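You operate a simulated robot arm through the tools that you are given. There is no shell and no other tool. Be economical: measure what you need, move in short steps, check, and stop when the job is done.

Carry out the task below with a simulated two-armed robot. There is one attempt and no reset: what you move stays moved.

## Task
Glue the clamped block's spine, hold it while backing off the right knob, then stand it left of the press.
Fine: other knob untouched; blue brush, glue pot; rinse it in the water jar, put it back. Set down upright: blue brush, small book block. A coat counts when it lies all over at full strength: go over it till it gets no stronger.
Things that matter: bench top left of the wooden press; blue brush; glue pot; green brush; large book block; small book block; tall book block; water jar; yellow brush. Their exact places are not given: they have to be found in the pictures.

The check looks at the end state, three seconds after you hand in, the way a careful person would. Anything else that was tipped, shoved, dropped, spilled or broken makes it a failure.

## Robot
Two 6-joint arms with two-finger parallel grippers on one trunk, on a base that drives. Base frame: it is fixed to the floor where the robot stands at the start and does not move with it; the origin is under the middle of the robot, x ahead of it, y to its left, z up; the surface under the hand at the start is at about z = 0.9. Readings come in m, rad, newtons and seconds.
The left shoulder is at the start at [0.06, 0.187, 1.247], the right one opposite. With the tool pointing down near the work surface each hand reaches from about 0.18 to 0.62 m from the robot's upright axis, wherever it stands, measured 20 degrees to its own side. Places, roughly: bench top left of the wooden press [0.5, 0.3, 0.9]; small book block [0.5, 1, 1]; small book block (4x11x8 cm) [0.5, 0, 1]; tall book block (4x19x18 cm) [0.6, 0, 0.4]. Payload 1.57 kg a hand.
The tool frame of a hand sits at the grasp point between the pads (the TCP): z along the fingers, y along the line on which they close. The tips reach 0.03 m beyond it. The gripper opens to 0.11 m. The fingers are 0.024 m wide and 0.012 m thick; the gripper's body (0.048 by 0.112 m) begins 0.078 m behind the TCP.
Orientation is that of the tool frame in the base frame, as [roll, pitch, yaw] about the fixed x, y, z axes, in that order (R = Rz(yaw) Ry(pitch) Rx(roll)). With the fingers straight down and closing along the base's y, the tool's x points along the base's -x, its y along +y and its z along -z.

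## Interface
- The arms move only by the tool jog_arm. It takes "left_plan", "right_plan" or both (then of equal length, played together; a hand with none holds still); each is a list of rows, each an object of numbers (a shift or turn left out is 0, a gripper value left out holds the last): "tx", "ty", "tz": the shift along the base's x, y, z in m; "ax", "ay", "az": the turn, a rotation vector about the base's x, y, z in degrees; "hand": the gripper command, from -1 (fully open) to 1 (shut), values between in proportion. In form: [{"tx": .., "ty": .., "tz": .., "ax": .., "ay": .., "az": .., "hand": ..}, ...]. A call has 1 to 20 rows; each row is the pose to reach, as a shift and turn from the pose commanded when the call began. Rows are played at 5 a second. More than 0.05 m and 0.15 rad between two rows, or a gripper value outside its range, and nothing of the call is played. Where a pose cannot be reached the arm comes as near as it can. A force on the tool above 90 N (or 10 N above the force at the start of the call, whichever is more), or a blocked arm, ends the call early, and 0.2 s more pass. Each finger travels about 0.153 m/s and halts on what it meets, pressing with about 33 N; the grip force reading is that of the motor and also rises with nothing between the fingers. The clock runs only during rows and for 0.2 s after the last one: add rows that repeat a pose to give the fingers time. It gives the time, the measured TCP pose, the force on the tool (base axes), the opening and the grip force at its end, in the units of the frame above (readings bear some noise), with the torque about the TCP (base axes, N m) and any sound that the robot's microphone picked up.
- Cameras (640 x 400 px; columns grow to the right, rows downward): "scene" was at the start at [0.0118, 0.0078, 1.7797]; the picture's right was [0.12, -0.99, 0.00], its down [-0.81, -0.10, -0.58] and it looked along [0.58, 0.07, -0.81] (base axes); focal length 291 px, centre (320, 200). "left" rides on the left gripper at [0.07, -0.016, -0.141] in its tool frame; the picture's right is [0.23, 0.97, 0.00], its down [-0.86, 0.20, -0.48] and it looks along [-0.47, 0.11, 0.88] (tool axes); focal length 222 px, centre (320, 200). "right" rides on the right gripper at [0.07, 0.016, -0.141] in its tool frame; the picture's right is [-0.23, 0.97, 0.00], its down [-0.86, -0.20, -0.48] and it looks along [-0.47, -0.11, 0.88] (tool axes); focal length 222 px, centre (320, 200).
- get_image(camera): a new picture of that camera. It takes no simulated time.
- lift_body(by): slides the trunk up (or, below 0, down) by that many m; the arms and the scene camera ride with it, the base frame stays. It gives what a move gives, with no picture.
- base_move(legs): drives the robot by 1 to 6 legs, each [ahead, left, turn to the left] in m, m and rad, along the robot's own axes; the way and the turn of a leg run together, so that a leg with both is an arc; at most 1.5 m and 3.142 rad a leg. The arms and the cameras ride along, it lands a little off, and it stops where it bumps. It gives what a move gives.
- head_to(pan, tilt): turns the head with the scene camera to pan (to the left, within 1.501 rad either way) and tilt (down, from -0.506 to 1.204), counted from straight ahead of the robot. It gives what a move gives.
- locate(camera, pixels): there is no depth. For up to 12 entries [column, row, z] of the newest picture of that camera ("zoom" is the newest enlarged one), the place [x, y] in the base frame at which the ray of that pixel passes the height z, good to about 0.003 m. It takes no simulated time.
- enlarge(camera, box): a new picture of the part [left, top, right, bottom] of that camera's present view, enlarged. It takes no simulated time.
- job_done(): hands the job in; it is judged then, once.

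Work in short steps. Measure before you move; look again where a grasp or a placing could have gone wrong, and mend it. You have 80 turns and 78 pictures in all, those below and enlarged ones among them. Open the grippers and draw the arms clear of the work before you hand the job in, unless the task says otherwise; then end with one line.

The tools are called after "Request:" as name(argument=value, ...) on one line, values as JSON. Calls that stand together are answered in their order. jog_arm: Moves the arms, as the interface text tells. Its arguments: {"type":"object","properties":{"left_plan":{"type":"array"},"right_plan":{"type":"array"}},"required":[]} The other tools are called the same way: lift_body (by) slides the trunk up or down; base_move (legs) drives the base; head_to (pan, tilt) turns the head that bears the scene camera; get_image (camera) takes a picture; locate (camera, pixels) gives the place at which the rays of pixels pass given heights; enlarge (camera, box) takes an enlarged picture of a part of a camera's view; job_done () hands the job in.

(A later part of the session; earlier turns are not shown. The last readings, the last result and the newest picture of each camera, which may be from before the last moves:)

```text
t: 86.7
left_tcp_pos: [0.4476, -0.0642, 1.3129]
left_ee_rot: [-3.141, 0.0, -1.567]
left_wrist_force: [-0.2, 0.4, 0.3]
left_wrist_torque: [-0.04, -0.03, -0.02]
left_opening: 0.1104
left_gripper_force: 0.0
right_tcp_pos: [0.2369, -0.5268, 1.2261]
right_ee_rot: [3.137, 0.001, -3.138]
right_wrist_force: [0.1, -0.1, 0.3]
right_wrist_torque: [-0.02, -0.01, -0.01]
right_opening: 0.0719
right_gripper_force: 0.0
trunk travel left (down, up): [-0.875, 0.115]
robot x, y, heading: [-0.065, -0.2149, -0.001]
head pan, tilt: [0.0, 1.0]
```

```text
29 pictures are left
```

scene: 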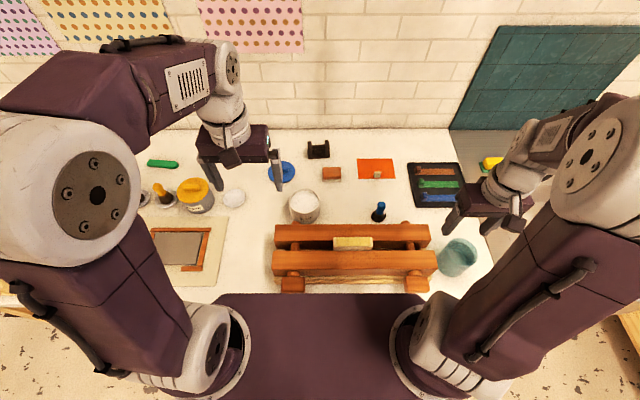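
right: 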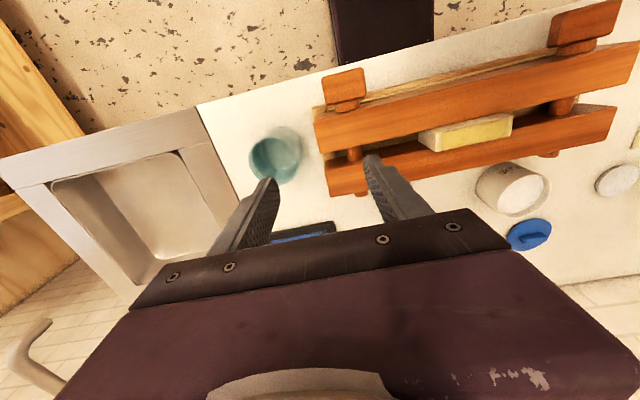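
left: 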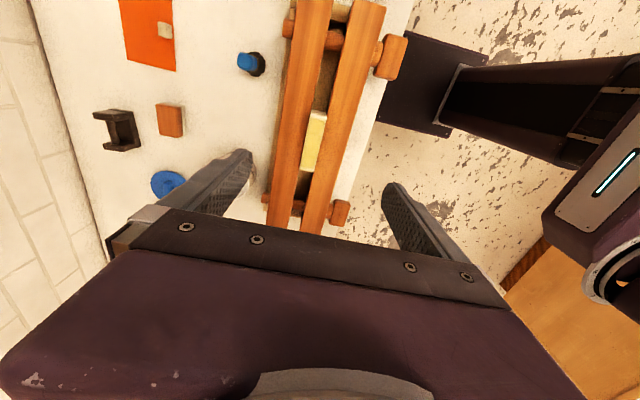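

The left hand is yawed so it closes along x. I centre it over the block (0.4535,-0.024) and lower to z≈1.07 first.

Request:
jog_arm(left_plan=[{"tx": 0.006, "ty": 0.02, "tz": -0.03}, {"tx": 0.006, "ty": 0.04, "tz": -0.07}, {"tx": 0.006, "ty": 0.04, "tz": -0.11}, {"tx": 0.006, "ty": 0.04, "tz": -0.15}, {"tx": 0.006, "ty": 0.04, "tz": -0.19}, {"tx": 0.006, "ty": 0.04, "tz": -0.22}, {"tx": 0.006, "ty": 0.04, "tz": -0.24}, {"tx": 0.006, "ty": 0.04, "tz": -0.24}])

Request:
get_image(camera="left")

Request:
enlarge(camera="scene", box=[180, 120, 340, 220])

```text
t: 88.5
left_tcp_pos: [0.4519, -0.0267, 1.0714]
left_ee_rot: [-3.14, 0.001, -1.571]
left_wrist_force: [-1.5, -0.6, 0.4]
left_wrist_torque: [-0.02, 0.04, 0.0]
left_opening: 0.11
left_gripper_force: 0.1
right_tcp_pos: [0.2367, -0.5262, 1.2272]
right_ee_rot: [3.137, 0.001, -3.138]
right_wrist_force: [0.0, 0.3, -1.4]
right_wrist_torque: [0.01, 0.0, -0.03]
right_opening: 0.0714
right_gripper_force: 0.0
trunk travel left (down, up): [-0.875, 0.115]
robot x, y, heading: [-0.0629, -0.2085, -0.001]
head pan, tilt: [0.0, 1.0]
```

```text
28 pictures are left
```

left: 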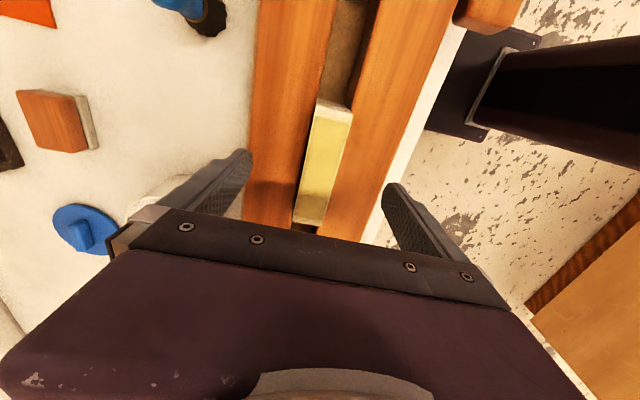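

```text
4.00 times, centred on (260, 170) of scene
```

zoom: 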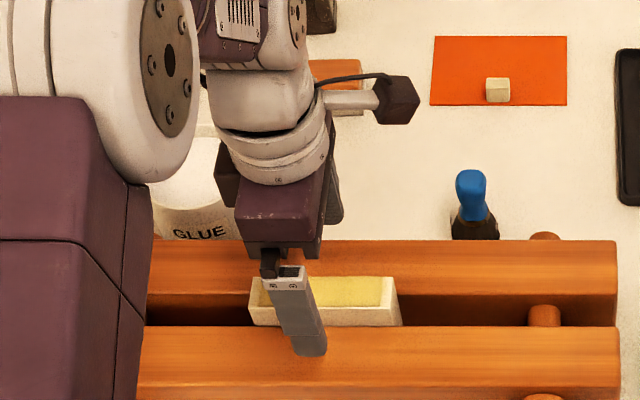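

Aligned with the block. I lower to TCP z≈1.043 (tips ≈1.013, just above the beams) and close.

Request:
jog_arm(left_plan=[{"tz": -0.012}, {"tz": -0.022}, {"tz": -0.028}, {"tz": -0.028}, {"tz": -0.028, "hand": 0}, {"tz": -0.028, "hand": 0}, {"tz": -0.028, "hand": 1}, {"tz": -0.028, "hand": 1}, {"tz": -0.028, "hand": 1}])

Request:
enlarge(camera="scene", box=[200, 160, 320, 235])

```text
t: 90.5
left_tcp_pos: [0.4533, -0.0249, 1.0437]
left_ee_rot: [-3.141, -0.001, -1.571]
left_wrist_force: [1.0, -0.8, 0.2]
left_wrist_torque: [-0.01, -0.04, -0.02]
left_opening: 0.0294
left_gripper_force: 32.9
right_tcp_pos: [0.2364, -0.5257, 1.2266]
right_ee_rot: [3.137, -0.001, -3.138]
right_wrist_force: [0.4, -0.6, -0.7]
right_wrist_torque: [0.02, 0.0, 0.0]
right_opening: 0.0714
right_gripper_force: 0.1
trunk travel left (down, up): [-0.875, 0.115]
robot x, y, heading: [-0.0643, -0.2083, -0.002]
head pan, tilt: [0.0, 1.0]
```

```text
5.33 times, centred on (260, 198) of scene
```

zoom: 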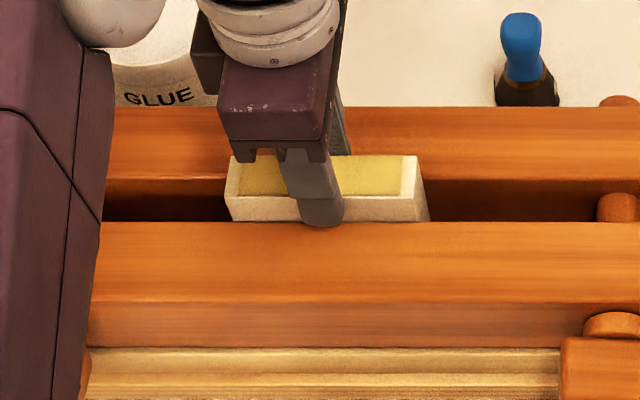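

The block is gripped (opening 0.029 m). Now I bring the right hand toward the right knob, tilting the fingers 45° forward-down and opening fully, stopping short at about (0.29,-0.197,1.07) for a look.

Request:
jog_arm(right_plan=[{"ty": 0.03, "ay": -4, "hand": -1}, {"ty": 0.06, "ay": -8}, {"ty": 0.09, "ay": -12, "tx": 0.01}, {"ty": 0.12, "ay": -16, "tx": 0.02}, {"ty": 0.15, "ay": -20, "tx": 0.03}, {"ty": 0.18, "ay": -24, "tx": 0.04}, {"ty": 0.21, "ay": -28, "tx": 0.05}, {"ty": 0.24, "ay": -32, "tx": 0.05, "tz": -0.02}, {"ty": 0.27, "ay": -36, "tx": 0.05, "tz": -0.05}, {"ty": 0.3, "ay": -40, "tx": 0.05, "tz": -0.08}, {"ty": 0.33, "ay": -45, "tx": 0.05, "tz": -0.11}, {"ty": 0.33, "ay": -45, "tx": 0.05, "tz": -0.15}, {"ty": 0.33, "ay": -45, "tx": 0.05, "tz": -0.15}])

Request:
get_image(camera="right")

Request:
get_image(camera="scene")

```text
t: 93.3
left_tcp_pos: [0.4545, -0.026, 1.0444]
left_ee_rot: [-3.141, 0.001, -1.57]
left_wrist_force: [0.6, -0.6, 0.0]
left_wrist_torque: [-0.21, -0.03, -0.04]
left_opening: 0.0294
left_gripper_force: 33.4
right_tcp_pos: [0.3051, -0.1623, 1.1193]
right_ee_rot: [-3.134, 0.782, -3.132]
right_wrist_force: [0.7, -0.6, 0.3]
right_wrist_torque: [0.02, -0.02, -0.03]
right_opening: 0.11
right_gripper_force: 0.1
right hand out of reach, approached as far as the arm can: row 5, 6, 7, 8, 9, 10, 11, 12, 13
trunk travel left (down, up): [-0.875, 0.115]
robot x, y, heading: [-0.0605, -0.2125, 0.001]
head pan, tilt: [0.0, 1.0]
```

```text
25 pictures are left
```

right: 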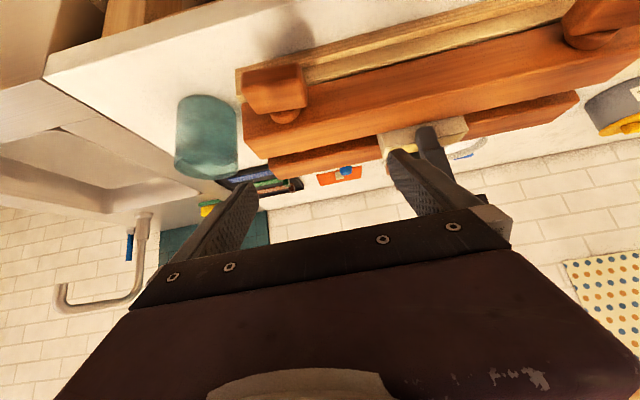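

```text
24 pictures are left
```

scene: 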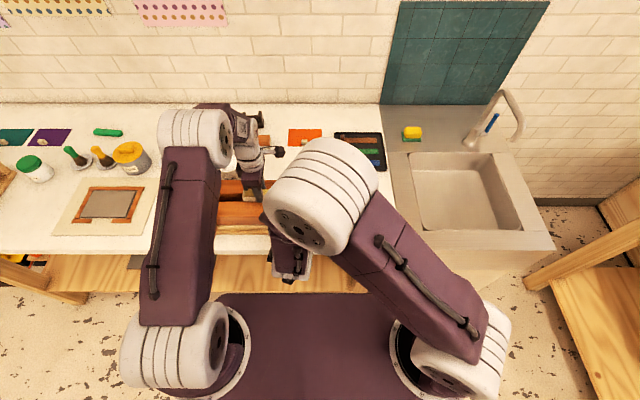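

The right arm was too folded for that pose; it stopped at (0.305,-0.162,1.119). I move right first, away from the left hand, then to directly above the knob (0.345,-0.198,1.06), which is farther from the shoulder.

Request:
jog_arm(right_plan=[{"ty": -0.02, "tx": 0.01}, {"ty": -0.036, "tx": 0.02}, {"ty": -0.036, "tx": 0.04}, {"ty": -0.036, "tx": 0.04, "tz": -0.03}, {"ty": -0.036, "tx": 0.04, "tz": -0.06}, {"ty": -0.036, "tx": 0.04, "tz": -0.06}])

Request:
get_image(camera="right")

```text
t: 94.7
left_tcp_pos: [0.4529, -0.0255, 1.0445]
left_ee_rot: [-3.141, -0.001, -1.572]
left_wrist_force: [-0.1, -0.1, 0.3]
left_wrist_torque: [-0.11, 0.04, -0.06]
left_opening: 0.0294
left_gripper_force: 33.0
right_tcp_pos: [0.3695, -0.1674, 1.0762]
right_ee_rot: [-3.13, 0.782, -3.131]
right_wrist_force: [-0.2, 0.1, 0.0]
right_wrist_torque: [0.04, 0.01, -0.01]
right_opening: 0.1099
right_gripper_force: 0.1
right hand out of reach, approached as far as the arm can: row 1, 2, 3, 4, 5, 6
trunk travel left (down, up): [-0.875, 0.115]
robot x, y, heading: [-0.0629, -0.2087, 0.005]
head pan, tilt: [0.0, 1.0]
```

```text
23 pictures are left
```

right: 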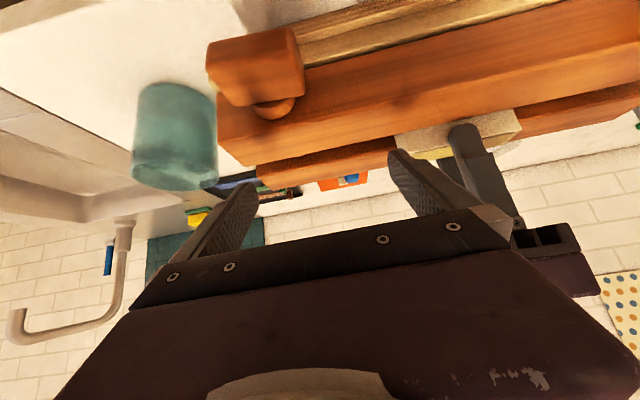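

The −y motion is being resisted, so this tilt is bad for the right arm. I reduce the tilt to ~15° while moving toward −y.

Request:
jog_arm(right_plan=[{"ay": 6, "ty": -0.008}, {"ay": 12, "ty": -0.016}, {"ay": 18, "ty": -0.024}, {"ay": 24, "ty": -0.03}, {"ay": 30, "ty": -0.03, "tx": -0.01}, {"ay": 30, "ty": -0.03, "tx": -0.02}, {"ay": 30, "ty": -0.03, "tx": -0.02}])

Request:
get_image(camera="right")

```text
t: 96.3
left_tcp_pos: [0.4536, -0.0255, 1.0441]
left_ee_rot: [3.14, 0.0, -1.571]
left_wrist_force: [-0.5, -0.6, 0.1]
left_wrist_torque: [-0.04, 0.0, -0.03]
left_opening: 0.0295
left_gripper_force: 33.0
right_tcp_pos: [0.3478, -0.197, 1.0785]
right_ee_rot: [3.139, 0.261, -3.138]
right_wrist_force: [0.3, 0.3, 0.3]
right_wrist_torque: [0.0, -0.02, -0.01]
right_opening: 0.1097
right_gripper_force: 0.0
trunk travel left (down, up): [-0.875, 0.115]
robot x, y, heading: [-0.0622, -0.2101, 0.001]
head pan, tilt: [0.0, 1.0]
```

```text
22 pictures are left
```

right: 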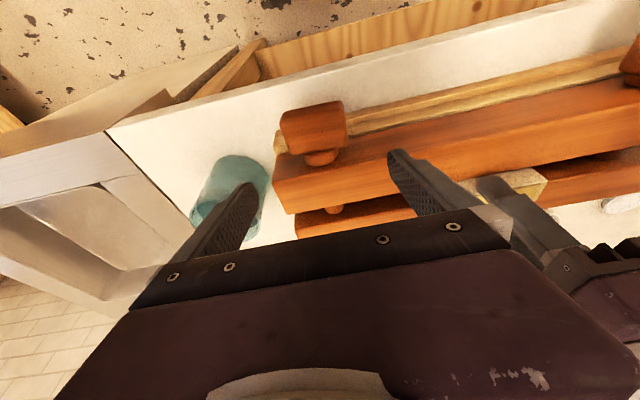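

Reached exactly (0.348,-0.197,1.079) at 15° tilt. I verify the knob's position from this closer view: corners at (281,112),(341,100),(346,133),(291,153).

Request:
locate(camera="right", pixels=[[281, 112, 0.97], [341, 100, 0.97], [346, 133, 0.97], [290, 152, 0.97], [281, 112, 0.95], [341, 100, 0.95], [306, 163, 0.96], [338, 157, 0.96]])

Request:
enlarge(camera="right", box=[260, 80, 360, 180])

```text
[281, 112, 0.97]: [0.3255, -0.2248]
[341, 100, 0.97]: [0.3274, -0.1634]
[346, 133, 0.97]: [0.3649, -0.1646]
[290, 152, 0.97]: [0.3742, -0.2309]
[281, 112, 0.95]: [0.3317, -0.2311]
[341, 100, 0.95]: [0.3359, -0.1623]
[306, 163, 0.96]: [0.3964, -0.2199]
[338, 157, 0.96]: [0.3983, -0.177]
```

```text
4.00 times, centred on (310, 130) of right
```

zoom: 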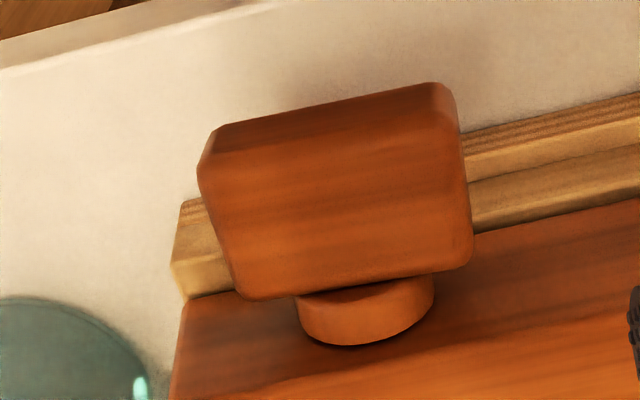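

The knob spans y −0.163…−0.231 with its top at ≈0.97, so the hand is centred. I descend 0.115 m, straddling it, and close.

Request:
jog_arm(right_plan=[{"tx": -0.003, "tz": -0.03}, {"tx": -0.003, "tz": -0.06}, {"tx": -0.003, "tz": -0.09}, {"tx": -0.003, "tz": -0.105}, {"tx": -0.003, "tz": -0.115}, {"tx": -0.003, "tz": -0.115}, {"tx": -0.003, "tz": -0.115, "hand": 0}, {"tx": -0.003, "tz": -0.115, "hand": 1}, {"tx": -0.003, "tz": -0.115, "hand": 1}, {"tx": -0.003, "tz": -0.115, "hand": 1}])

Request:
get_image(camera="right")

```text
t: 98.5
left_tcp_pos: [0.4536, -0.0256, 1.0443]
left_ee_rot: [3.141, -0.002, -1.568]
left_wrist_force: [-2.5, -10.6, 4.7]
left_wrist_torque: [-0.54, 0.1, -0.07]
left_opening: 0.0295
left_gripper_force: 32.9
right_tcp_pos: [0.3445, -0.196, 0.9639]
right_ee_rot: [3.141, 0.261, -3.138]
right_wrist_force: [1.2, 15.9, -11.6]
right_wrist_torque: [-0.15, -0.23, -0.25]
right_opening: 0.0679
right_gripper_force: 44.9
trunk travel left (down, up): [-0.875, 0.115]
robot x, y, heading: [-0.0646, -0.2068, 0.002]
head pan, tilt: [0.0, 1.0]
```

```text
20 pictures are left
```

right: 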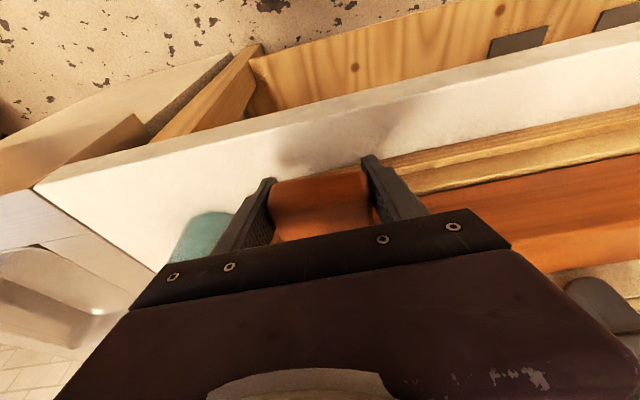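

The knob is held (opening 0.068). I turn counter-clockwise as seen from the robot (negative about x) by 30° first, pivoting about the screw axis just below the TCP.

Request:
jog_arm(right_plan=[{"ax": -5, "ty": 0.001}, {"ax": -10, "ty": 0.002}, {"ax": -15, "ty": 0.003}, {"ax": -20, "ty": 0.0035, "tz": -0.0005}, {"ax": -25, "ty": 0.004, "tz": -0.001}, {"ax": -30, "ty": 0.005, "tz": -0.001}, {"ax": -30, "ty": 0.005, "tz": -0.001}])

Request:
get_image(camera="right")

```text
t: 100.1
left_tcp_pos: [0.4529, -0.0324, 1.0472]
left_ee_rot: [-3.135, 0.006, -1.571]
left_wrist_force: [9.4, 1.6, 1.8]
left_wrist_torque: [0.21, -0.37, -0.28]
left_opening: 0.0293
left_gripper_force: 32.9
right_tcp_pos: [0.3429, -0.2023, 0.9644]
right_ee_rot: [-2.598, 0.224, -3.008]
right_wrist_force: [0.9, -40.4, 46.1]
right_wrist_torque: [0.78, 0.02, -0.57]
right_opening: 0.067
right_gripper_force: 45.0
trunk travel left (down, up): [-0.875, 0.115]
robot x, y, heading: [-0.0618, -0.215, -0.002]
head pan, tilt: [0.0, 1.0]
```

```text
19 pictures are left
```

right: 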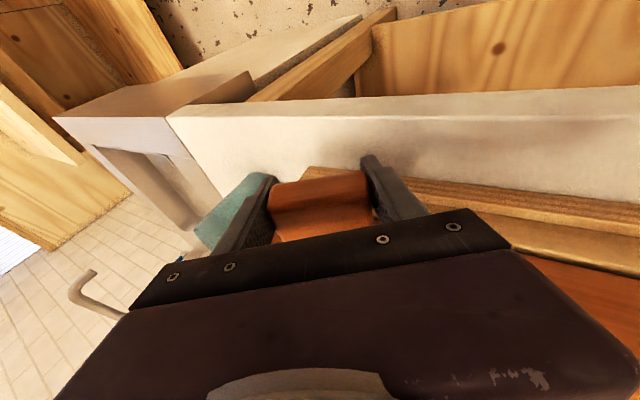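

The knob turned 30° with the hand, but the side forces (−40 N y, +46 N z) show the screw axis is ~13 mm higher than assumed (z≈0.977). I first relax to the true pivot, then read.

Request:
jog_arm(right_plan=[{"ty": -0.004, "tz": 0.001}, {"ty": -0.008, "tz": 0.002}, {"ty": -0.012, "tz": 0.002}, {"ty": -0.012, "tz": 0.002}, {"ty": -0.012, "tz": 0.002}])

Request:
get_image(camera="left")

```text
t: 101.3
left_tcp_pos: [0.4523, -0.0222, 1.0444]
left_ee_rot: [-3.139, -0.002, -1.569]
left_wrist_force: [12.4, -5.9, -1.5]
left_wrist_torque: [-0.21, -0.52, -0.07]
left_opening: 0.0294
left_gripper_force: 33.4
right_tcp_pos: [0.3444, -0.2028, 0.9642]
right_ee_rot: [-2.607, 0.223, -3.004]
right_wrist_force: [-13.5, 8.7, 5.4]
right_wrist_torque: [0.0, -1.05, 0.13]
right_opening: 0.0658
right_gripper_force: 44.6
trunk travel left (down, up): [-0.875, 0.115]
robot x, y, heading: [-0.0624, -0.2096, 0.001]
head pan, tilt: [0.0, 1.0]
```

```text
18 pictures are left
```

left: 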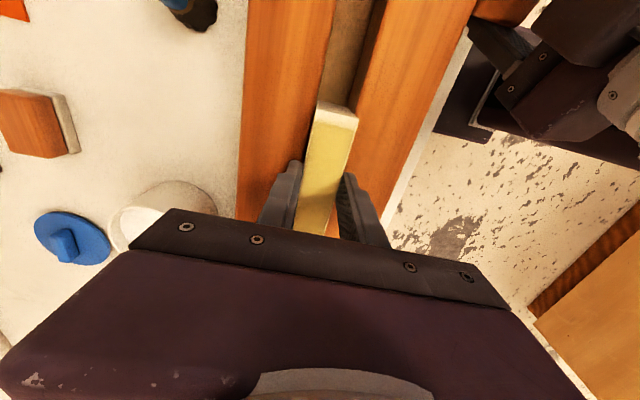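

Forces relaxed and the left hand is back in place, so the pivot is right. I continue turning to −70° along the corrected arc, easing 3 mm in −x for the thread.

Request:
jog_arm(right_plan=[{"ax": -5, "ty": -0.001, "tz": 0.0005, "tx": -0.001}, {"ax": -10, "ty": -0.002, "tz": 0.001, "tx": -0.001}, {"ax": -15, "ty": -0.003, "tz": 0.0015, "tx": -0.002}, {"ax": -20, "ty": -0.004, "tz": 0.0022, "tx": -0.002}, {"ax": -25, "ty": -0.0047, "tz": 0.003, "tx": -0.002}, {"ax": -30, "ty": -0.0053, "tz": 0.0038, "tx": -0.003}, {"ax": -35, "ty": -0.006, "tz": 0.0048, "tx": -0.003}, {"ax": -40, "ty": -0.0065, "tz": 0.0057, "tx": -0.003}, {"ax": -40, "ty": -0.0065, "tz": 0.0057, "tx": -0.003}])

Request:
get_image(camera="scene")

```text
t: 102.9
left_tcp_pos: [0.4538, -0.0197, 1.0396]
left_ee_rot: [3.124, -0.008, -1.568]
left_wrist_force: [7.2, 0.1, 1.2]
left_wrist_torque: [0.23, -0.6, -0.46]
left_opening: 0.0296
left_gripper_force: 33.0
right_tcp_pos: [0.3383, -0.2129, 0.9665]
right_ee_rot: [-2.058, 0.127, -2.893]
right_wrist_force: [13.3, 57.4, -40.0]
right_wrist_torque: [-1.14, -1.08, -1.6]
right_opening: 0.0658
right_gripper_force: 45.2
right hand out of reach, approached as far as the arm can: row 6, 7, 8
trunk travel left (down, up): [-0.875, 0.115]
robot x, y, heading: [-0.0624, -0.2102, 0.01]
head pan, tilt: [0.0, 1.0]
stopped in row 8 (right hand): the force on the tool passed its limit at 100 N (the readings are from after the stop); the commanded pose is now the measured one
```

```text
17 pictures are left
```

scene: 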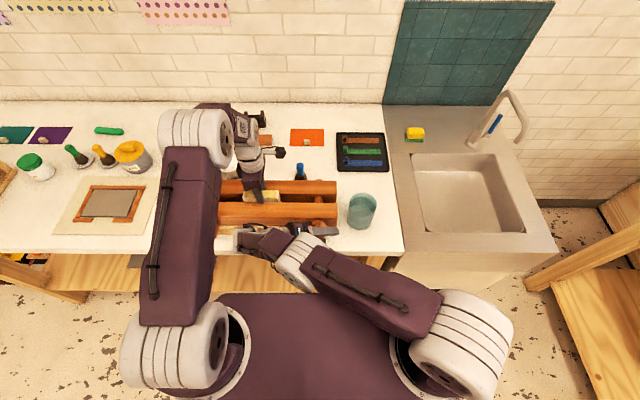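

It turned to about −62°, where the arm's limit and force stopped it. I open just enough (0.085 m) to clear the knob's diagonal and rotate back to upright around it, then look at whether the press has loosened.

Request:
jog_arm(right_plan=[{"hand": -0.55}, {"hand": -0.55}, {"ax": 7, "ty": 0.002, "tz": -0.0005}, {"ax": 14, "ty": 0.004, "tz": -0.0005}, {"ax": 21, "ty": 0.006, "tz": -0.001}, {"ax": 28, "ty": 0.008, "tz": -0.001}, {"ax": 35, "ty": 0.01, "tz": -0.0015}, {"ax": 42, "ty": 0.012, "tz": -0.002}, {"ax": 49, "ty": 0.014, "tz": -0.002}, {"ax": 56, "ty": 0.016, "tz": -0.0025}, {"ax": 62, "ty": 0.017, "tz": -0.0025}, {"ax": 62, "ty": 0.017, "tz": -0.0025}])

Request:
get_image(camera="right")

Request:
get_image(camera="left")

```text
t: 105.5
left_tcp_pos: [0.4548, -0.0257, 1.0422]
left_ee_rot: [3.125, -0.001, -1.568]
left_wrist_force: [23.6, -4.2, 2.2]
left_wrist_torque: [-0.12, -0.92, -0.16]
left_opening: 0.0292
left_gripper_force: 33.4
right_tcp_pos: [0.3352, -0.205, 0.9668]
right_ee_rot: [-3.138, 0.267, -3.136]
right_wrist_force: [0.4, 2.3, 0.8]
right_wrist_torque: [-0.03, 0.0, -0.01]
right_opening: 0.087
right_gripper_force: 0.4
trunk travel left (down, up): [-0.875, 0.115]
robot x, y, heading: [-0.0622, -0.2093, 0.002]
head pan, tilt: [0.0, 1.0]
```

```text
16 pictures are left
```

right: 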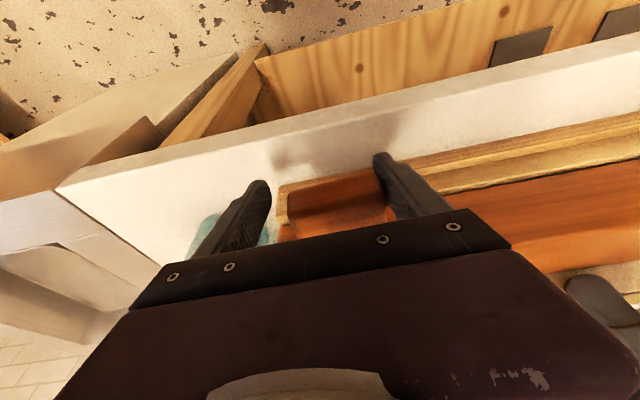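

```text
15 pictures are left
```

left: 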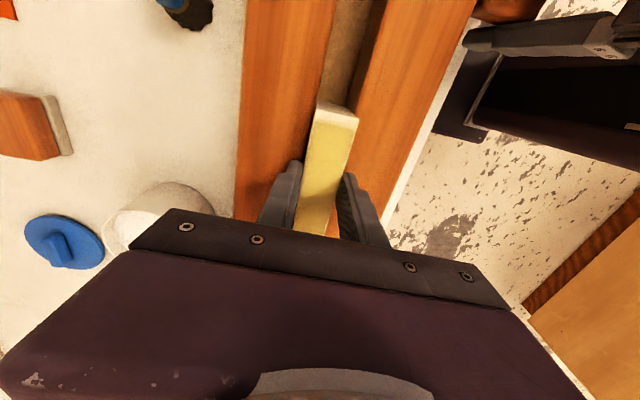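

The fingers came free around the knob. I test whether the block is released by lifting the left hand 4 mm and reading the force.

Request:
jog_arm(left_plan=[{"tz": 0.002}, {"tz": 0.004}, {"tz": 0.004}])

Request:
enlarge(camera="right", box=[180, 130, 480, 290])

```text
t: 106.3
left_tcp_pos: [0.4526, -0.0258, 1.0448]
left_ee_rot: [3.118, -0.001, -1.569]
left_wrist_force: [20.0, -1.2, -13.2]
left_wrist_torque: [-0.36, -0.86, -0.24]
left_opening: 0.0294
left_gripper_force: 33.2
right_tcp_pos: [0.3364, -0.2037, 0.9663]
right_ee_rot: [-3.137, 0.265, -3.137]
right_wrist_force: [0.6, 0.9, -1.2]
right_wrist_torque: [-0.02, 0.01, -0.02]
right_opening: 0.0856
right_gripper_force: 0.2
trunk travel left (down, up): [-0.875, 0.115]
robot x, y, heading: [-0.0627, -0.2082, 0.001]
head pan, tilt: [0.0, 1.0]
```

```text
2.13 times, centred on (330, 210) of right
```

zoom: 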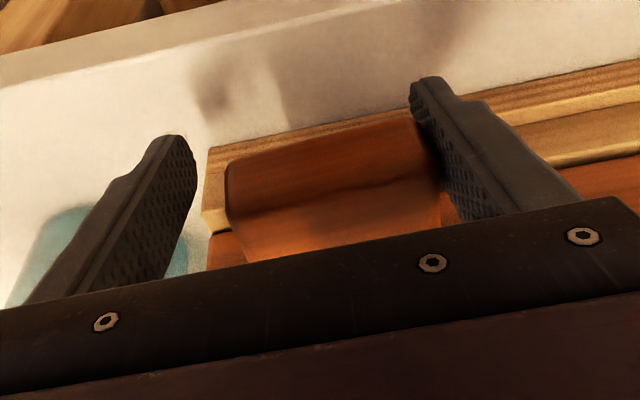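

The clamp still holds (−13 N), and the zoom shows the knob level again: the off-centre fingers dragged it back. I re-centre with the TCP on the screw axis (y −0.1975, z 0.977), undo the test lift, grip, and turn −55°.

Request:
jog_arm(left_plan=[{"tz": -0.002}, {"tz": -0.004}, {"tz": -0.004}, {"tz": -0.004}, {"tz": -0.004}, {"tz": -0.004}, {"tz": -0.004}, {"tz": -0.004}, {"tz": -0.004}, {"tz": -0.004}, {"tz": -0.004}, {"tz": -0.004}, {"tz": -0.004}, {"tz": -0.004}, {"tz": -0.004}, {"tz": -0.004}, {"tz": -0.004}], right_plan=[{"ty": 0.0065, "tz": 0.005, "tx": 0.004}, {"ty": 0.0065, "tz": 0.0105, "tx": 0.004}, {"ty": 0.0065, "tz": 0.0105, "tx": 0.004, "hand": 1}, {"ty": 0.0065, "tz": 0.0105, "tx": 0.004, "hand": 1}, {"ty": 0.0065, "tz": 0.0105, "tx": 0.004, "hand": 1, "ax": -5}, {"ty": 0.0065, "tz": 0.0105, "tx": 0.004, "ax": -10}, {"ty": 0.0065, "tz": 0.0105, "tx": 0.004, "ax": -15}, {"ty": 0.0065, "tz": 0.0105, "tx": 0.003, "ax": -20}, {"ty": 0.0065, "tz": 0.0105, "tx": 0.003, "ax": -25}, {"ty": 0.0065, "tz": 0.0105, "tx": 0.003, "ax": -30}, {"ty": 0.0065, "tz": 0.0105, "tx": 0.003, "ax": -35}, {"ty": 0.0065, "tz": 0.0105, "tx": 0.003, "ax": -40}, {"ty": 0.0065, "tz": 0.0105, "tx": 0.002, "ax": -45}, {"ty": 0.0065, "tz": 0.0105, "tx": 0.002, "ax": -50}, {"ty": 0.0065, "tz": 0.0105, "tx": 0.002, "ax": -54}, {"ty": 0.0065, "tz": 0.0105, "tx": 0.002, "ax": -54}, {"ty": 0.0065, "tz": 0.0105, "tx": 0.002, "ax": -54}])

```text
t: 109.9
left_tcp_pos: [0.4521, -0.0204, 1.0419]
left_ee_rot: [3.126, -0.007, -1.567]
left_wrist_force: [23.1, -9.5, -0.3]
left_wrist_torque: [-0.34, -0.94, -0.41]
left_opening: 0.0294
left_gripper_force: 33.2
right_tcp_pos: [0.3369, -0.1947, 0.9781]
right_ee_rot: [-2.178, 0.15, -2.914]
right_wrist_force: [-6.2, 35.3, -5.1]
right_wrist_torque: [0.09, -1.59, -0.1]
right_opening: 0.0662
right_gripper_force: 44.7
trunk travel left (down, up): [-0.875, 0.115]
robot x, y, heading: [-0.0634, -0.2059, 0.007]
head pan, tilt: [0.0, 1.0]
```

The turn to ≈−55° went with almost no resisting torque. I open fully (lower finger clears the bench by about 5 mm) and rotate back, centred on the axis.

Request:
jog_arm(right_plan=[{"hand": -0.3}, {"hand": -0.8, "ty": 0.001}, {"hand": -1, "ty": 0.002, "tz": 0.001}, {"ax": 7, "ty": 0.002, "tz": 0.001}, {"ax": 14, "ty": 0.002, "tz": 0.001}, {"ax": 21, "ty": 0.002}, {"ax": 28, "ty": 0.002}, {"ax": 35, "ty": 0.002}, {"ax": 42, "ty": 0.002}, {"ax": 49, "ty": 0.002}, {"ax": 54, "ty": 0.002}, {"ax": 54, "ty": 0.002}])

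Request:
enlarge(camera="right", box=[160, 110, 480, 290])

```text
t: 112.5
left_tcp_pos: [0.4513, -0.0242, 1.0417]
left_ee_rot: [3.123, -0.004, -1.566]
left_wrist_force: [18.8, 1.9, -4.9]
left_wrist_torque: [0.05, -0.81, -0.4]
left_opening: 0.0297
left_gripper_force: 33.5
right_tcp_pos: [0.3372, -0.1962, 0.9773]
right_ee_rot: [-3.137, 0.265, -3.137]
right_wrist_force: [-0.2, 0.6, 0.3]
right_wrist_torque: [0.05, 0.01, 0.01]
right_opening: 0.11
right_gripper_force: 0.0
trunk travel left (down, up): [-0.875, 0.115]
robot x, y, heading: [-0.0587, -0.21, 0.005]
head pan, tilt: [0.0, 1.0]
```

```text
2.00 times, centred on (320, 200) of right
```

zoom: 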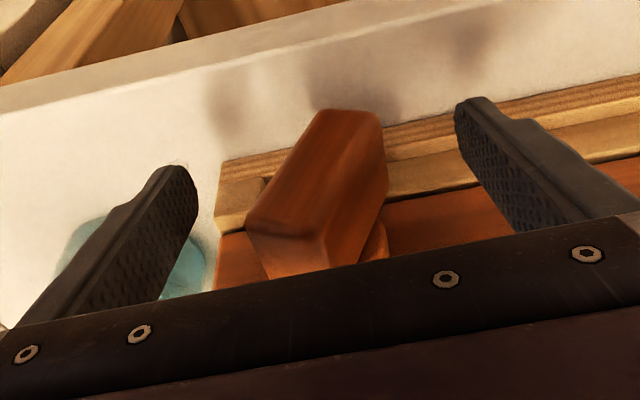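

Now the knob clearly stays turned (~55°) in the open fingers. I test the block again with a 5 mm lift of the left hand.

Request:
jog_arm(left_plan=[{"tz": 0.0025}, {"tz": 0.005}, {"tz": 0.005}, {"tz": 0.005}])

```text
t: 113.5
left_tcp_pos: [0.4528, -0.0258, 1.0463]
left_ee_rot: [3.12, -0.003, -1.566]
left_wrist_force: [17.7, -0.5, -6.6]
left_wrist_torque: [-0.12, -0.86, -0.4]
left_opening: 0.0295
left_gripper_force: 32.8
right_tcp_pos: [0.3371, -0.1972, 0.9781]
right_ee_rot: [-3.136, 0.267, -3.136]
right_wrist_force: [0.3, -0.6, -0.6]
right_wrist_torque: [-0.01, 0.0, 0.02]
right_opening: 0.1099
right_gripper_force: 0.0
trunk travel left (down, up): [-0.875, 0.115]
robot x, y, heading: [-0.0629, -0.2046, 0.003]
head pan, tilt: [0.0, 1.0]
```

The block now rises with only ~7 N, so it is nearly free. For a proper back-off I take one more bite: rotate the open hand to +35°, grip the knob's other faces, and turn back to −50°.

Request:
jog_arm(right_plan=[{"ax": 8}, {"ax": 16}, {"ax": 24}, {"ax": 31}, {"ax": 35}, {"ax": 35, "hand": 0.2}, {"ax": 35, "hand": 1}, {"ax": 35, "hand": 1}, {"ax": 28, "hand": 1}, {"ax": 20}, {"ax": 12}, {"ax": 4}, {"ax": -4}, {"ax": -12}, {"ax": -20}, {"ax": -28}, {"ax": -36}, {"ax": -44}, {"ax": -50}, {"ax": -50}])

Request:
get_image(camera="right")

```text
t: 117.7
left_tcp_pos: [0.452, -0.0222, 1.0452]
left_ee_rot: [3.117, -0.004, -1.568]
left_wrist_force: [7.2, -2.7, -0.9]
left_wrist_torque: [-0.07, -0.35, -0.36]
left_opening: 0.0297
left_gripper_force: 33.6
right_tcp_pos: [0.3387, -0.1925, 0.9773]
right_ee_rot: [-2.245, 0.168, -2.922]
right_wrist_force: [21.6, 20.3, 5.6]
right_wrist_torque: [0.01, -1.08, -0.3]
right_opening: 0.0283
right_gripper_force: 38.0
right hand out of reach, approached as far as the arm can: row 1, 2, 3, 4, 5, 6, 7, 8, 9, 10, 11, 12, 13
trunk travel left (down, up): [-0.875, 0.115]
robot x, y, heading: [-0.0643, -0.2046, 0.009]
head pan, tilt: [0.0, 1.0]
```

```text
12 pictures are left
```

right: 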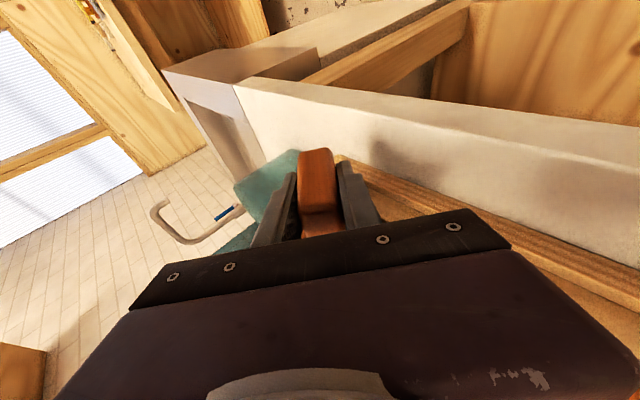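

The knob took another ~85° (gripped across its 0.028 m side) and the left-hand load dropped. I open, rotate back around it to upright, and rise straight up clear of the knob.

Request:
jog_arm(right_plan=[{"hand": -0.3, "ty": -0.002}, {"hand": -1, "ty": -0.003}, {"hand": -1, "ty": -0.003, "tz": 0.001}, {"ax": 8, "ty": -0.003, "tz": 0.001}, {"ax": 16, "ty": -0.003, "tz": 0.001}, {"ax": 24, "ty": -0.003}, {"ax": 32, "ty": -0.003}, {"ax": 40, "ty": -0.003}, {"ax": 48, "ty": -0.003}, {"ax": 50, "ty": -0.003}, {"ax": 50, "ty": -0.003, "tz": 0.03}, {"ax": 50, "ty": -0.003, "tz": 0.06}, {"ax": 50, "ty": -0.003, "tz": 0.09}, {"ax": 50, "ty": -0.003, "tz": 0.12}, {"ax": 50, "ty": -0.003, "tz": 0.12}])

Request:
enlarge(camera="right", box=[200, 60, 600, 300])

```text
t: 120.9
left_tcp_pos: [0.4511, -0.0253, 1.047]
left_ee_rot: [3.122, -0.002, -1.567]
left_wrist_force: [16.6, -0.2, 0.7]
left_wrist_torque: [-0.01, -0.79, -0.67]
left_opening: 0.0299
left_gripper_force: 32.0
right_tcp_pos: [0.3372, -0.201, 1.0995]
right_ee_rot: [-3.137, 0.269, -3.136]
right_wrist_force: [0.6, 0.3, -0.5]
right_wrist_torque: [0.01, -0.01, 0.0]
right_opening: 0.11
right_gripper_force: 0.1
trunk travel left (down, up): [-0.875, 0.115]
robot x, y, heading: [-0.0595, -0.2065, 0.001]
head pan, tilt: [0.0, 1.0]
```

```text
1.60 times, centred on (400, 180) of right
```

zoom: 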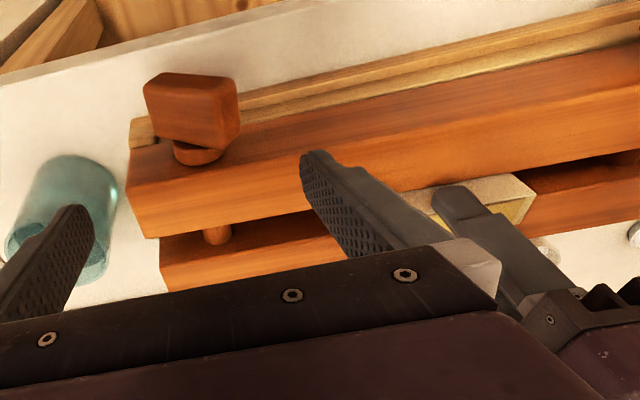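

The knob is visibly turned. I draw the right hand away up and to the right, and lift the left hand slowly 40 mm with the block.

Request:
jog_arm(right_plan=[{"ty": -0.03, "tz": 0.02}, {"ty": -0.06, "tz": 0.04}, {"ty": -0.1, "tz": 0.06}, {"ty": -0.14, "tz": 0.08}, {"ty": -0.17, "tz": 0.1}, {"ty": -0.17, "tz": 0.1}, {"ty": -0.17, "tz": 0.1}], left_plan=[{"tz": 0.0}, {"tz": 0.007}, {"tz": 0.014}, {"tz": 0.021}, {"tz": 0.03}, {"tz": 0.04}, {"tz": 0.04}])

Request:
enlarge(camera="scene", box=[180, 130, 400, 270])

```text
t: 122.5
left_tcp_pos: [0.4493, -0.0253, 1.0867]
left_ee_rot: [3.118, -0.002, -1.567]
left_wrist_force: [8.3, -1.2, -4.2]
left_wrist_torque: [-0.22, -0.83, -0.54]
left_opening: 0.0301
left_gripper_force: 33.6
right_tcp_pos: [0.3379, -0.3682, 1.1998]
right_ee_rot: [-3.135, 0.269, -3.136]
right_wrist_force: [0.1, -0.2, 0.6]
right_wrist_torque: [-0.04, 0.0, 0.0]
right_opening: 0.1099
right_gripper_force: 0.0
trunk travel left (down, up): [-0.875, 0.115]
robot x, y, heading: [-0.0616, -0.2097, 0.0]
head pan, tilt: [0.0, 1.0]
```

```text
2.86 times, centred on (290, 200) of scene
```

zoom: 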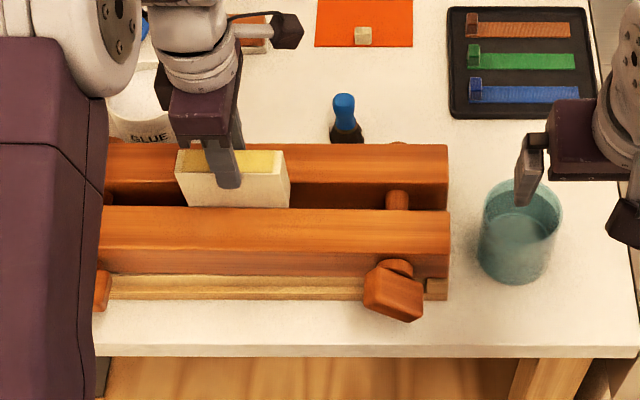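

The block is coming out cleanly. I lift further to z≈1.20, so its bottom is clear of the beams.

Request:
jog_arm(left_plan=[{"tz": 0.015}, {"tz": 0.03}, {"tz": 0.05}, {"tz": 0.075}, {"tz": 0.1}, {"tz": 0.12}, {"tz": 0.12}])

Request:
base_move(legs=[[0.0, 0.33, 0], [0.09, 0, 0]])

Request:
get_image(camera="scene")

```text
t: 124.1
left_tcp_pos: [0.4501, -0.0249, 1.209]
left_ee_rot: [3.123, -0.002, -1.567]
left_wrist_force: [-0.2, 0.6, -2.0]
left_wrist_torque: [-0.02, -0.02, 0.01]
left_opening: 0.0292
left_gripper_force: 32.4
right_tcp_pos: [0.336, -0.3681, 1.1995]
right_ee_rot: [-3.137, 0.271, -3.135]
right_wrist_force: [-0.5, -0.1, 0.7]
right_wrist_torque: [0.01, 0.0, 0.0]
right_opening: 0.11
right_gripper_force: 0.1
trunk travel left (down, up): [-0.875, 0.115]
robot x, y, heading: [-0.0616, -0.2089, 0.004]
head pan, tilt: [0.0, 1.0]
```

```text
t: 127.0
left_tcp_pos: [0.5312, 0.3037, 1.2104]
left_ee_rot: [3.127, -0.001, -1.567]
left_wrist_force: [-0.7, 0.3, -1.3]
left_wrist_torque: [0.0, -0.04, 0.01]
left_opening: 0.0294
left_gripper_force: 32.8
right_tcp_pos: [0.4155, -0.0384, 1.2021]
right_ee_rot: [-3.136, 0.276, -3.136]
right_wrist_force: [-1.1, -0.1, 1.2]
right_wrist_torque: [0.02, -0.05, -0.01]
right_opening: 0.11
right_gripper_force: 0.1
trunk travel left (down, up): [-0.875, 0.115]
robot x, y, heading: [0.0286, 0.1197, 0.004]
head pan, tilt: [0.0, 1.0]
```

```text
9 pictures are left
```

scene: 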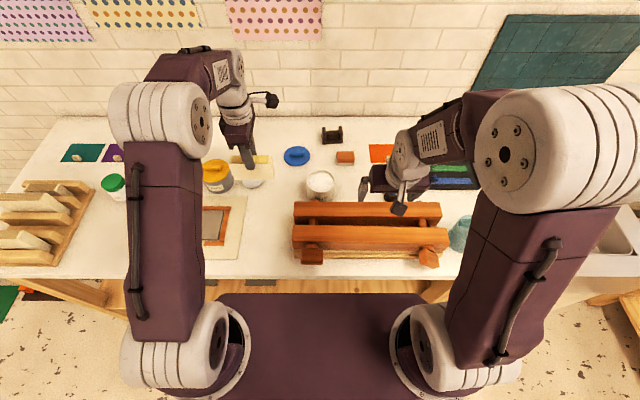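

The block is free and carried at z 1.21, left of the press. I move to (0.47,0.30) and lower to TCP z≈1.02, about 25 mm above the expected touchdown, then look.

Request:
jog_arm(left_plan=[{"tx": -0.02}, {"tx": -0.045, "ty": -0.002}, {"tx": -0.061, "ty": -0.004}, {"tx": -0.061, "ty": -0.004, "tz": -0.04}, {"tx": -0.061, "ty": -0.004, "tz": -0.08}, {"tx": -0.061, "ty": -0.004, "tz": -0.12}, {"tx": -0.061, "ty": -0.004, "tz": -0.15}, {"tx": -0.061, "ty": -0.004, "tz": -0.175}, {"tx": -0.061, "ty": -0.004, "tz": -0.19}, {"tx": -0.061, "ty": -0.004, "tz": -0.19}])

Request:
enlarge(camera="scene", box=[170, 150, 330, 270])

Request:
get_image(camera="left")

```text
t: 129.2
left_tcp_pos: [0.4755, 0.2993, 1.0176]
left_ee_rot: [3.121, -0.001, -1.568]
left_wrist_force: [0.8, -0.4, -2.2]
left_wrist_torque: [0.0, -0.03, -0.03]
left_opening: 0.0293
left_gripper_force: 32.9
right_tcp_pos: [0.4217, -0.0392, 1.1992]
right_ee_rot: [-3.135, 0.271, -3.137]
right_wrist_force: [-0.8, 0.1, -0.6]
right_wrist_torque: [0.03, 0.03, 0.02]
right_opening: 0.1099
right_gripper_force: 0.1
trunk travel left (down, up): [-0.875, 0.115]
robot x, y, heading: [0.0277, 0.1208, 0.002]
head pan, tilt: [0.0, 1.0]
```

```text
3.33 times, centred on (250, 210) of scene
```

zoom: 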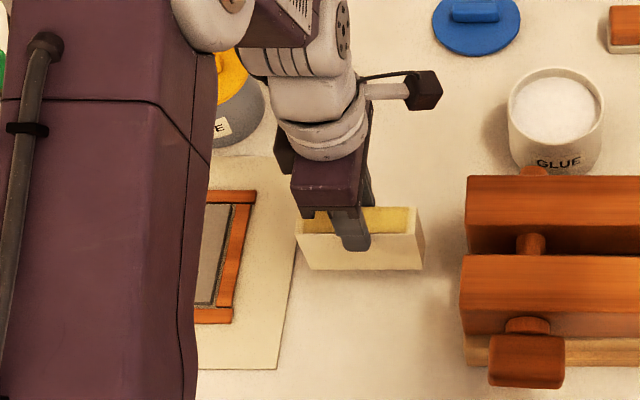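

```text
7 pictures are left
```

left: 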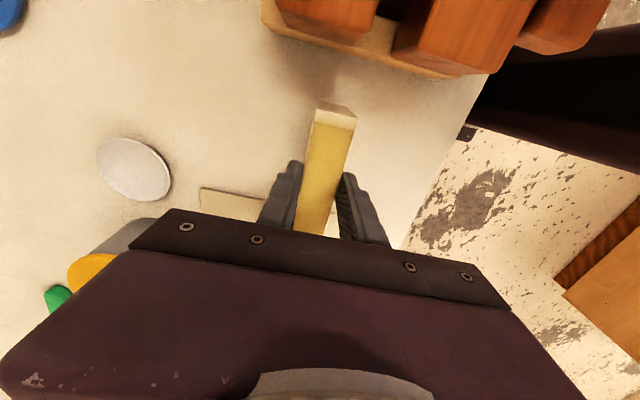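

The block's lower-left corner (zoom (308,268)) is close to the mat's edge (zoom (291,265)). I check the actual gaps at bench height.

Request:
locate(camera="zoom", pixels=[[291, 265, 0.9], [276, 368, 0.9], [308, 268, 0.92], [423, 269, 0.92], [466, 362, 0.91], [460, 300, 0.98]])

```text
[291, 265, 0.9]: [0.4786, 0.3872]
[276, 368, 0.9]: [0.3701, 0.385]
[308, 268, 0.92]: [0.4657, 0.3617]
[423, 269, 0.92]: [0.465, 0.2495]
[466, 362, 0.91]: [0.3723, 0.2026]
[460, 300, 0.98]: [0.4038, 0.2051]
```

Gaps are 25 mm to the mat and 45 mm to the press, so I shift 8 mm right and lower gently toward touchdown (expected TCP ≈0.995).

Request:
jog_arm(left_plan=[{"ty": -0.008}, {"ty": -0.008, "tz": -0.01}, {"ty": -0.008, "tz": -0.016}, {"ty": -0.008, "tz": -0.02}, {"ty": -0.008, "tz": -0.022}, {"ty": -0.008, "tz": -0.022}])

```text
t: 130.6
left_tcp_pos: [0.4747, 0.2924, 0.9953]
left_ee_rot: [3.122, -0.002, -1.568]
left_wrist_force: [0.3, -0.1, -0.7]
left_wrist_torque: [-0.01, 0.0, 0.01]
left_opening: 0.0294
left_gripper_force: 33.0
right_tcp_pos: [0.4218, -0.0383, 1.1991]
right_ee_rot: [-3.136, 0.27, -3.135]
right_wrist_force: [0.7, 0.2, 0.0]
right_wrist_torque: [-0.02, -0.02, 0.0]
right_opening: 0.1102
right_gripper_force: 0.0
trunk travel left (down, up): [-0.875, 0.115]
robot x, y, heading: [0.0296, 0.1198, 0.003]
head pan, tilt: [0.0, 1.0]
```

No clear contact yet, so I creep down in 1–2 mm steps.

Request:
jog_arm(left_plan=[{"tz": -0.0015}, {"tz": -0.003}, {"tz": -0.003}, {"tz": -0.003}])

```text
t: 131.6
left_tcp_pos: [0.4751, 0.2924, 0.9939]
left_ee_rot: [3.121, -0.001, -1.568]
left_wrist_force: [0.6, -0.5, -2.2]
left_wrist_torque: [0.02, -0.02, 0.01]
left_opening: 0.0293
left_gripper_force: 32.4
right_tcp_pos: [0.4208, -0.0387, 1.1997]
right_ee_rot: [-3.137, 0.269, -3.137]
right_wrist_force: [0.9, -1.0, 0.2]
right_wrist_torque: [-0.01, 0.01, 0.01]
right_opening: 0.1101
right_gripper_force: 0.1
trunk travel left (down, up): [-0.875, 0.115]
robot x, y, heading: [0.0233, 0.1189, 0.002]
head pan, tilt: [0.0, 1.0]
```

Still hanging (−2 N is its weight). I continue down in small steps.

Request:
jog_arm(left_plan=[{"tz": -0.0015}, {"tz": -0.003}, {"tz": -0.0045}, {"tz": -0.0045}, {"tz": -0.0045}])

Request:
enlarge(camera="scene", box=[210, 180, 310, 255])

```text
t: 132.8
left_tcp_pos: [0.4755, 0.2925, 0.9888]
left_ee_rot: [3.122, -0.002, -1.567]
left_wrist_force: [-0.8, 0.3, -2.0]
left_wrist_torque: [0.02, 0.02, 0.03]
left_opening: 0.0293
left_gripper_force: 32.4
right_tcp_pos: [0.4212, -0.0382, 1.2001]
right_ee_rot: [-3.137, 0.271, -3.137]
right_wrist_force: [-0.1, 0.5, -0.1]
right_wrist_torque: [-0.03, 0.02, 0.03]
right_opening: 0.11
right_gripper_force: 0.0
trunk travel left (down, up): [-0.875, 0.115]
robot x, y, heading: [0.0227, 0.12, 0.002]
head pan, tilt: [0.0, 1.0]
```

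```text
5.33 times, centred on (260, 218) of scene
5 turns are left
```

zoom: 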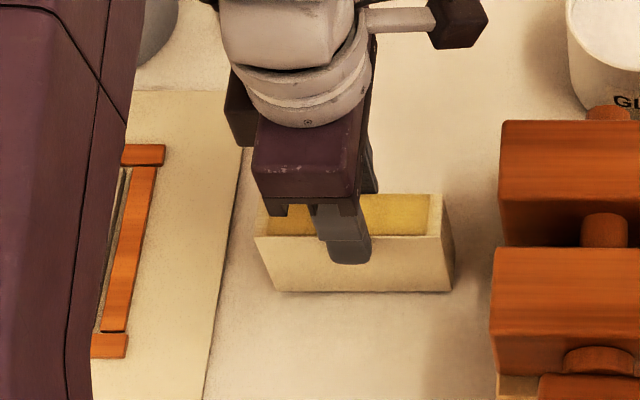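

Still no load on it. I lower up to 8 mm more in 1 mm rows (stops by itself on force), within the same turn reading the result.

Request:
jog_arm(left_plan=[{"tz": -0.001}, {"tz": -0.002}, {"tz": -0.003}, {"tz": -0.004}, {"tz": -0.004}])

Request:
jog_arm(left_plan=[{"tz": -0.001}, {"tz": -0.002}, {"tz": -0.002}])

Request:
jog_arm(left_plan=[{"tz": -0.001}, {"tz": -0.002}, {"tz": -0.002}])

Request:
enlarge(camera="scene", box=[210, 180, 310, 255])

```text
t: 134.0
left_tcp_pos: [0.4757, 0.2923, 0.9865]
left_ee_rot: [3.123, -0.003, -1.568]
left_wrist_force: [0.2, 1.5, 13.6]
left_wrist_torque: [0.71, -0.23, 0.04]
left_opening: 0.0294
left_gripper_force: 32.9
right_tcp_pos: [0.4197, -0.0374, 1.2002]
right_ee_rot: [-3.136, 0.272, -3.136]
right_wrist_force: [-0.2, 0.4, -0.4]
right_wrist_torque: [0.0, 0.02, -0.01]
right_opening: 0.1101
right_gripper_force: 0.0
trunk travel left (down, up): [-0.875, 0.115]
robot x, y, heading: [0.0262, 0.1183, 0.006]
head pan, tilt: [0.0, 1.0]
```

```text
t: 134.8
left_tcp_pos: [0.4756, 0.2917, 0.9857]
left_ee_rot: [3.125, -0.003, -1.568]
left_wrist_force: [2.7, 3.5, 25.6]
left_wrist_torque: [0.07, -0.31, 0.04]
left_opening: 0.0297
left_gripper_force: 32.6
right_tcp_pos: [0.4198, -0.0393, 1.2013]
right_ee_rot: [-3.138, 0.274, -3.138]
right_wrist_force: [-0.3, 1.9, -1.2]
right_wrist_torque: [0.0, 0.02, 0.0]
right_opening: 0.1097
right_gripper_force: 0.1
trunk travel left (down, up): [-0.875, 0.115]
robot x, y, heading: [0.0284, 0.1187, -0.001]
head pan, tilt: [0.0, 1.0]
```

```text
t: 135.6
left_tcp_pos: [0.4744, 0.2915, 0.9821]
left_ee_rot: [3.126, -0.002, -1.568]
left_wrist_force: [4.8, 3.0, 25.9]
left_wrist_torque: [0.06, -0.5, 0.04]
left_opening: 0.0292
left_gripper_force: 32.8
right_tcp_pos: [0.4194, -0.0389, 1.201]
right_ee_rot: [-3.136, 0.271, -3.137]
right_wrist_force: [0.1, -0.8, 0.6]
right_wrist_torque: [-0.02, 0.0, -0.02]
right_opening: 0.1101
right_gripper_force: 0.0
trunk travel left (down, up): [-0.875, 0.115]
robot x, y, heading: [0.0265, 0.123, 0.005]
head pan, tilt: [0.0, 1.0]
```

```text
5.33 times, centred on (260, 218) of scene
4 turns are left
```

zoom: 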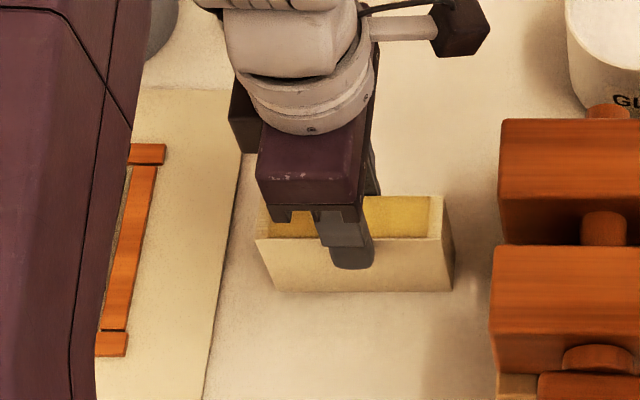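

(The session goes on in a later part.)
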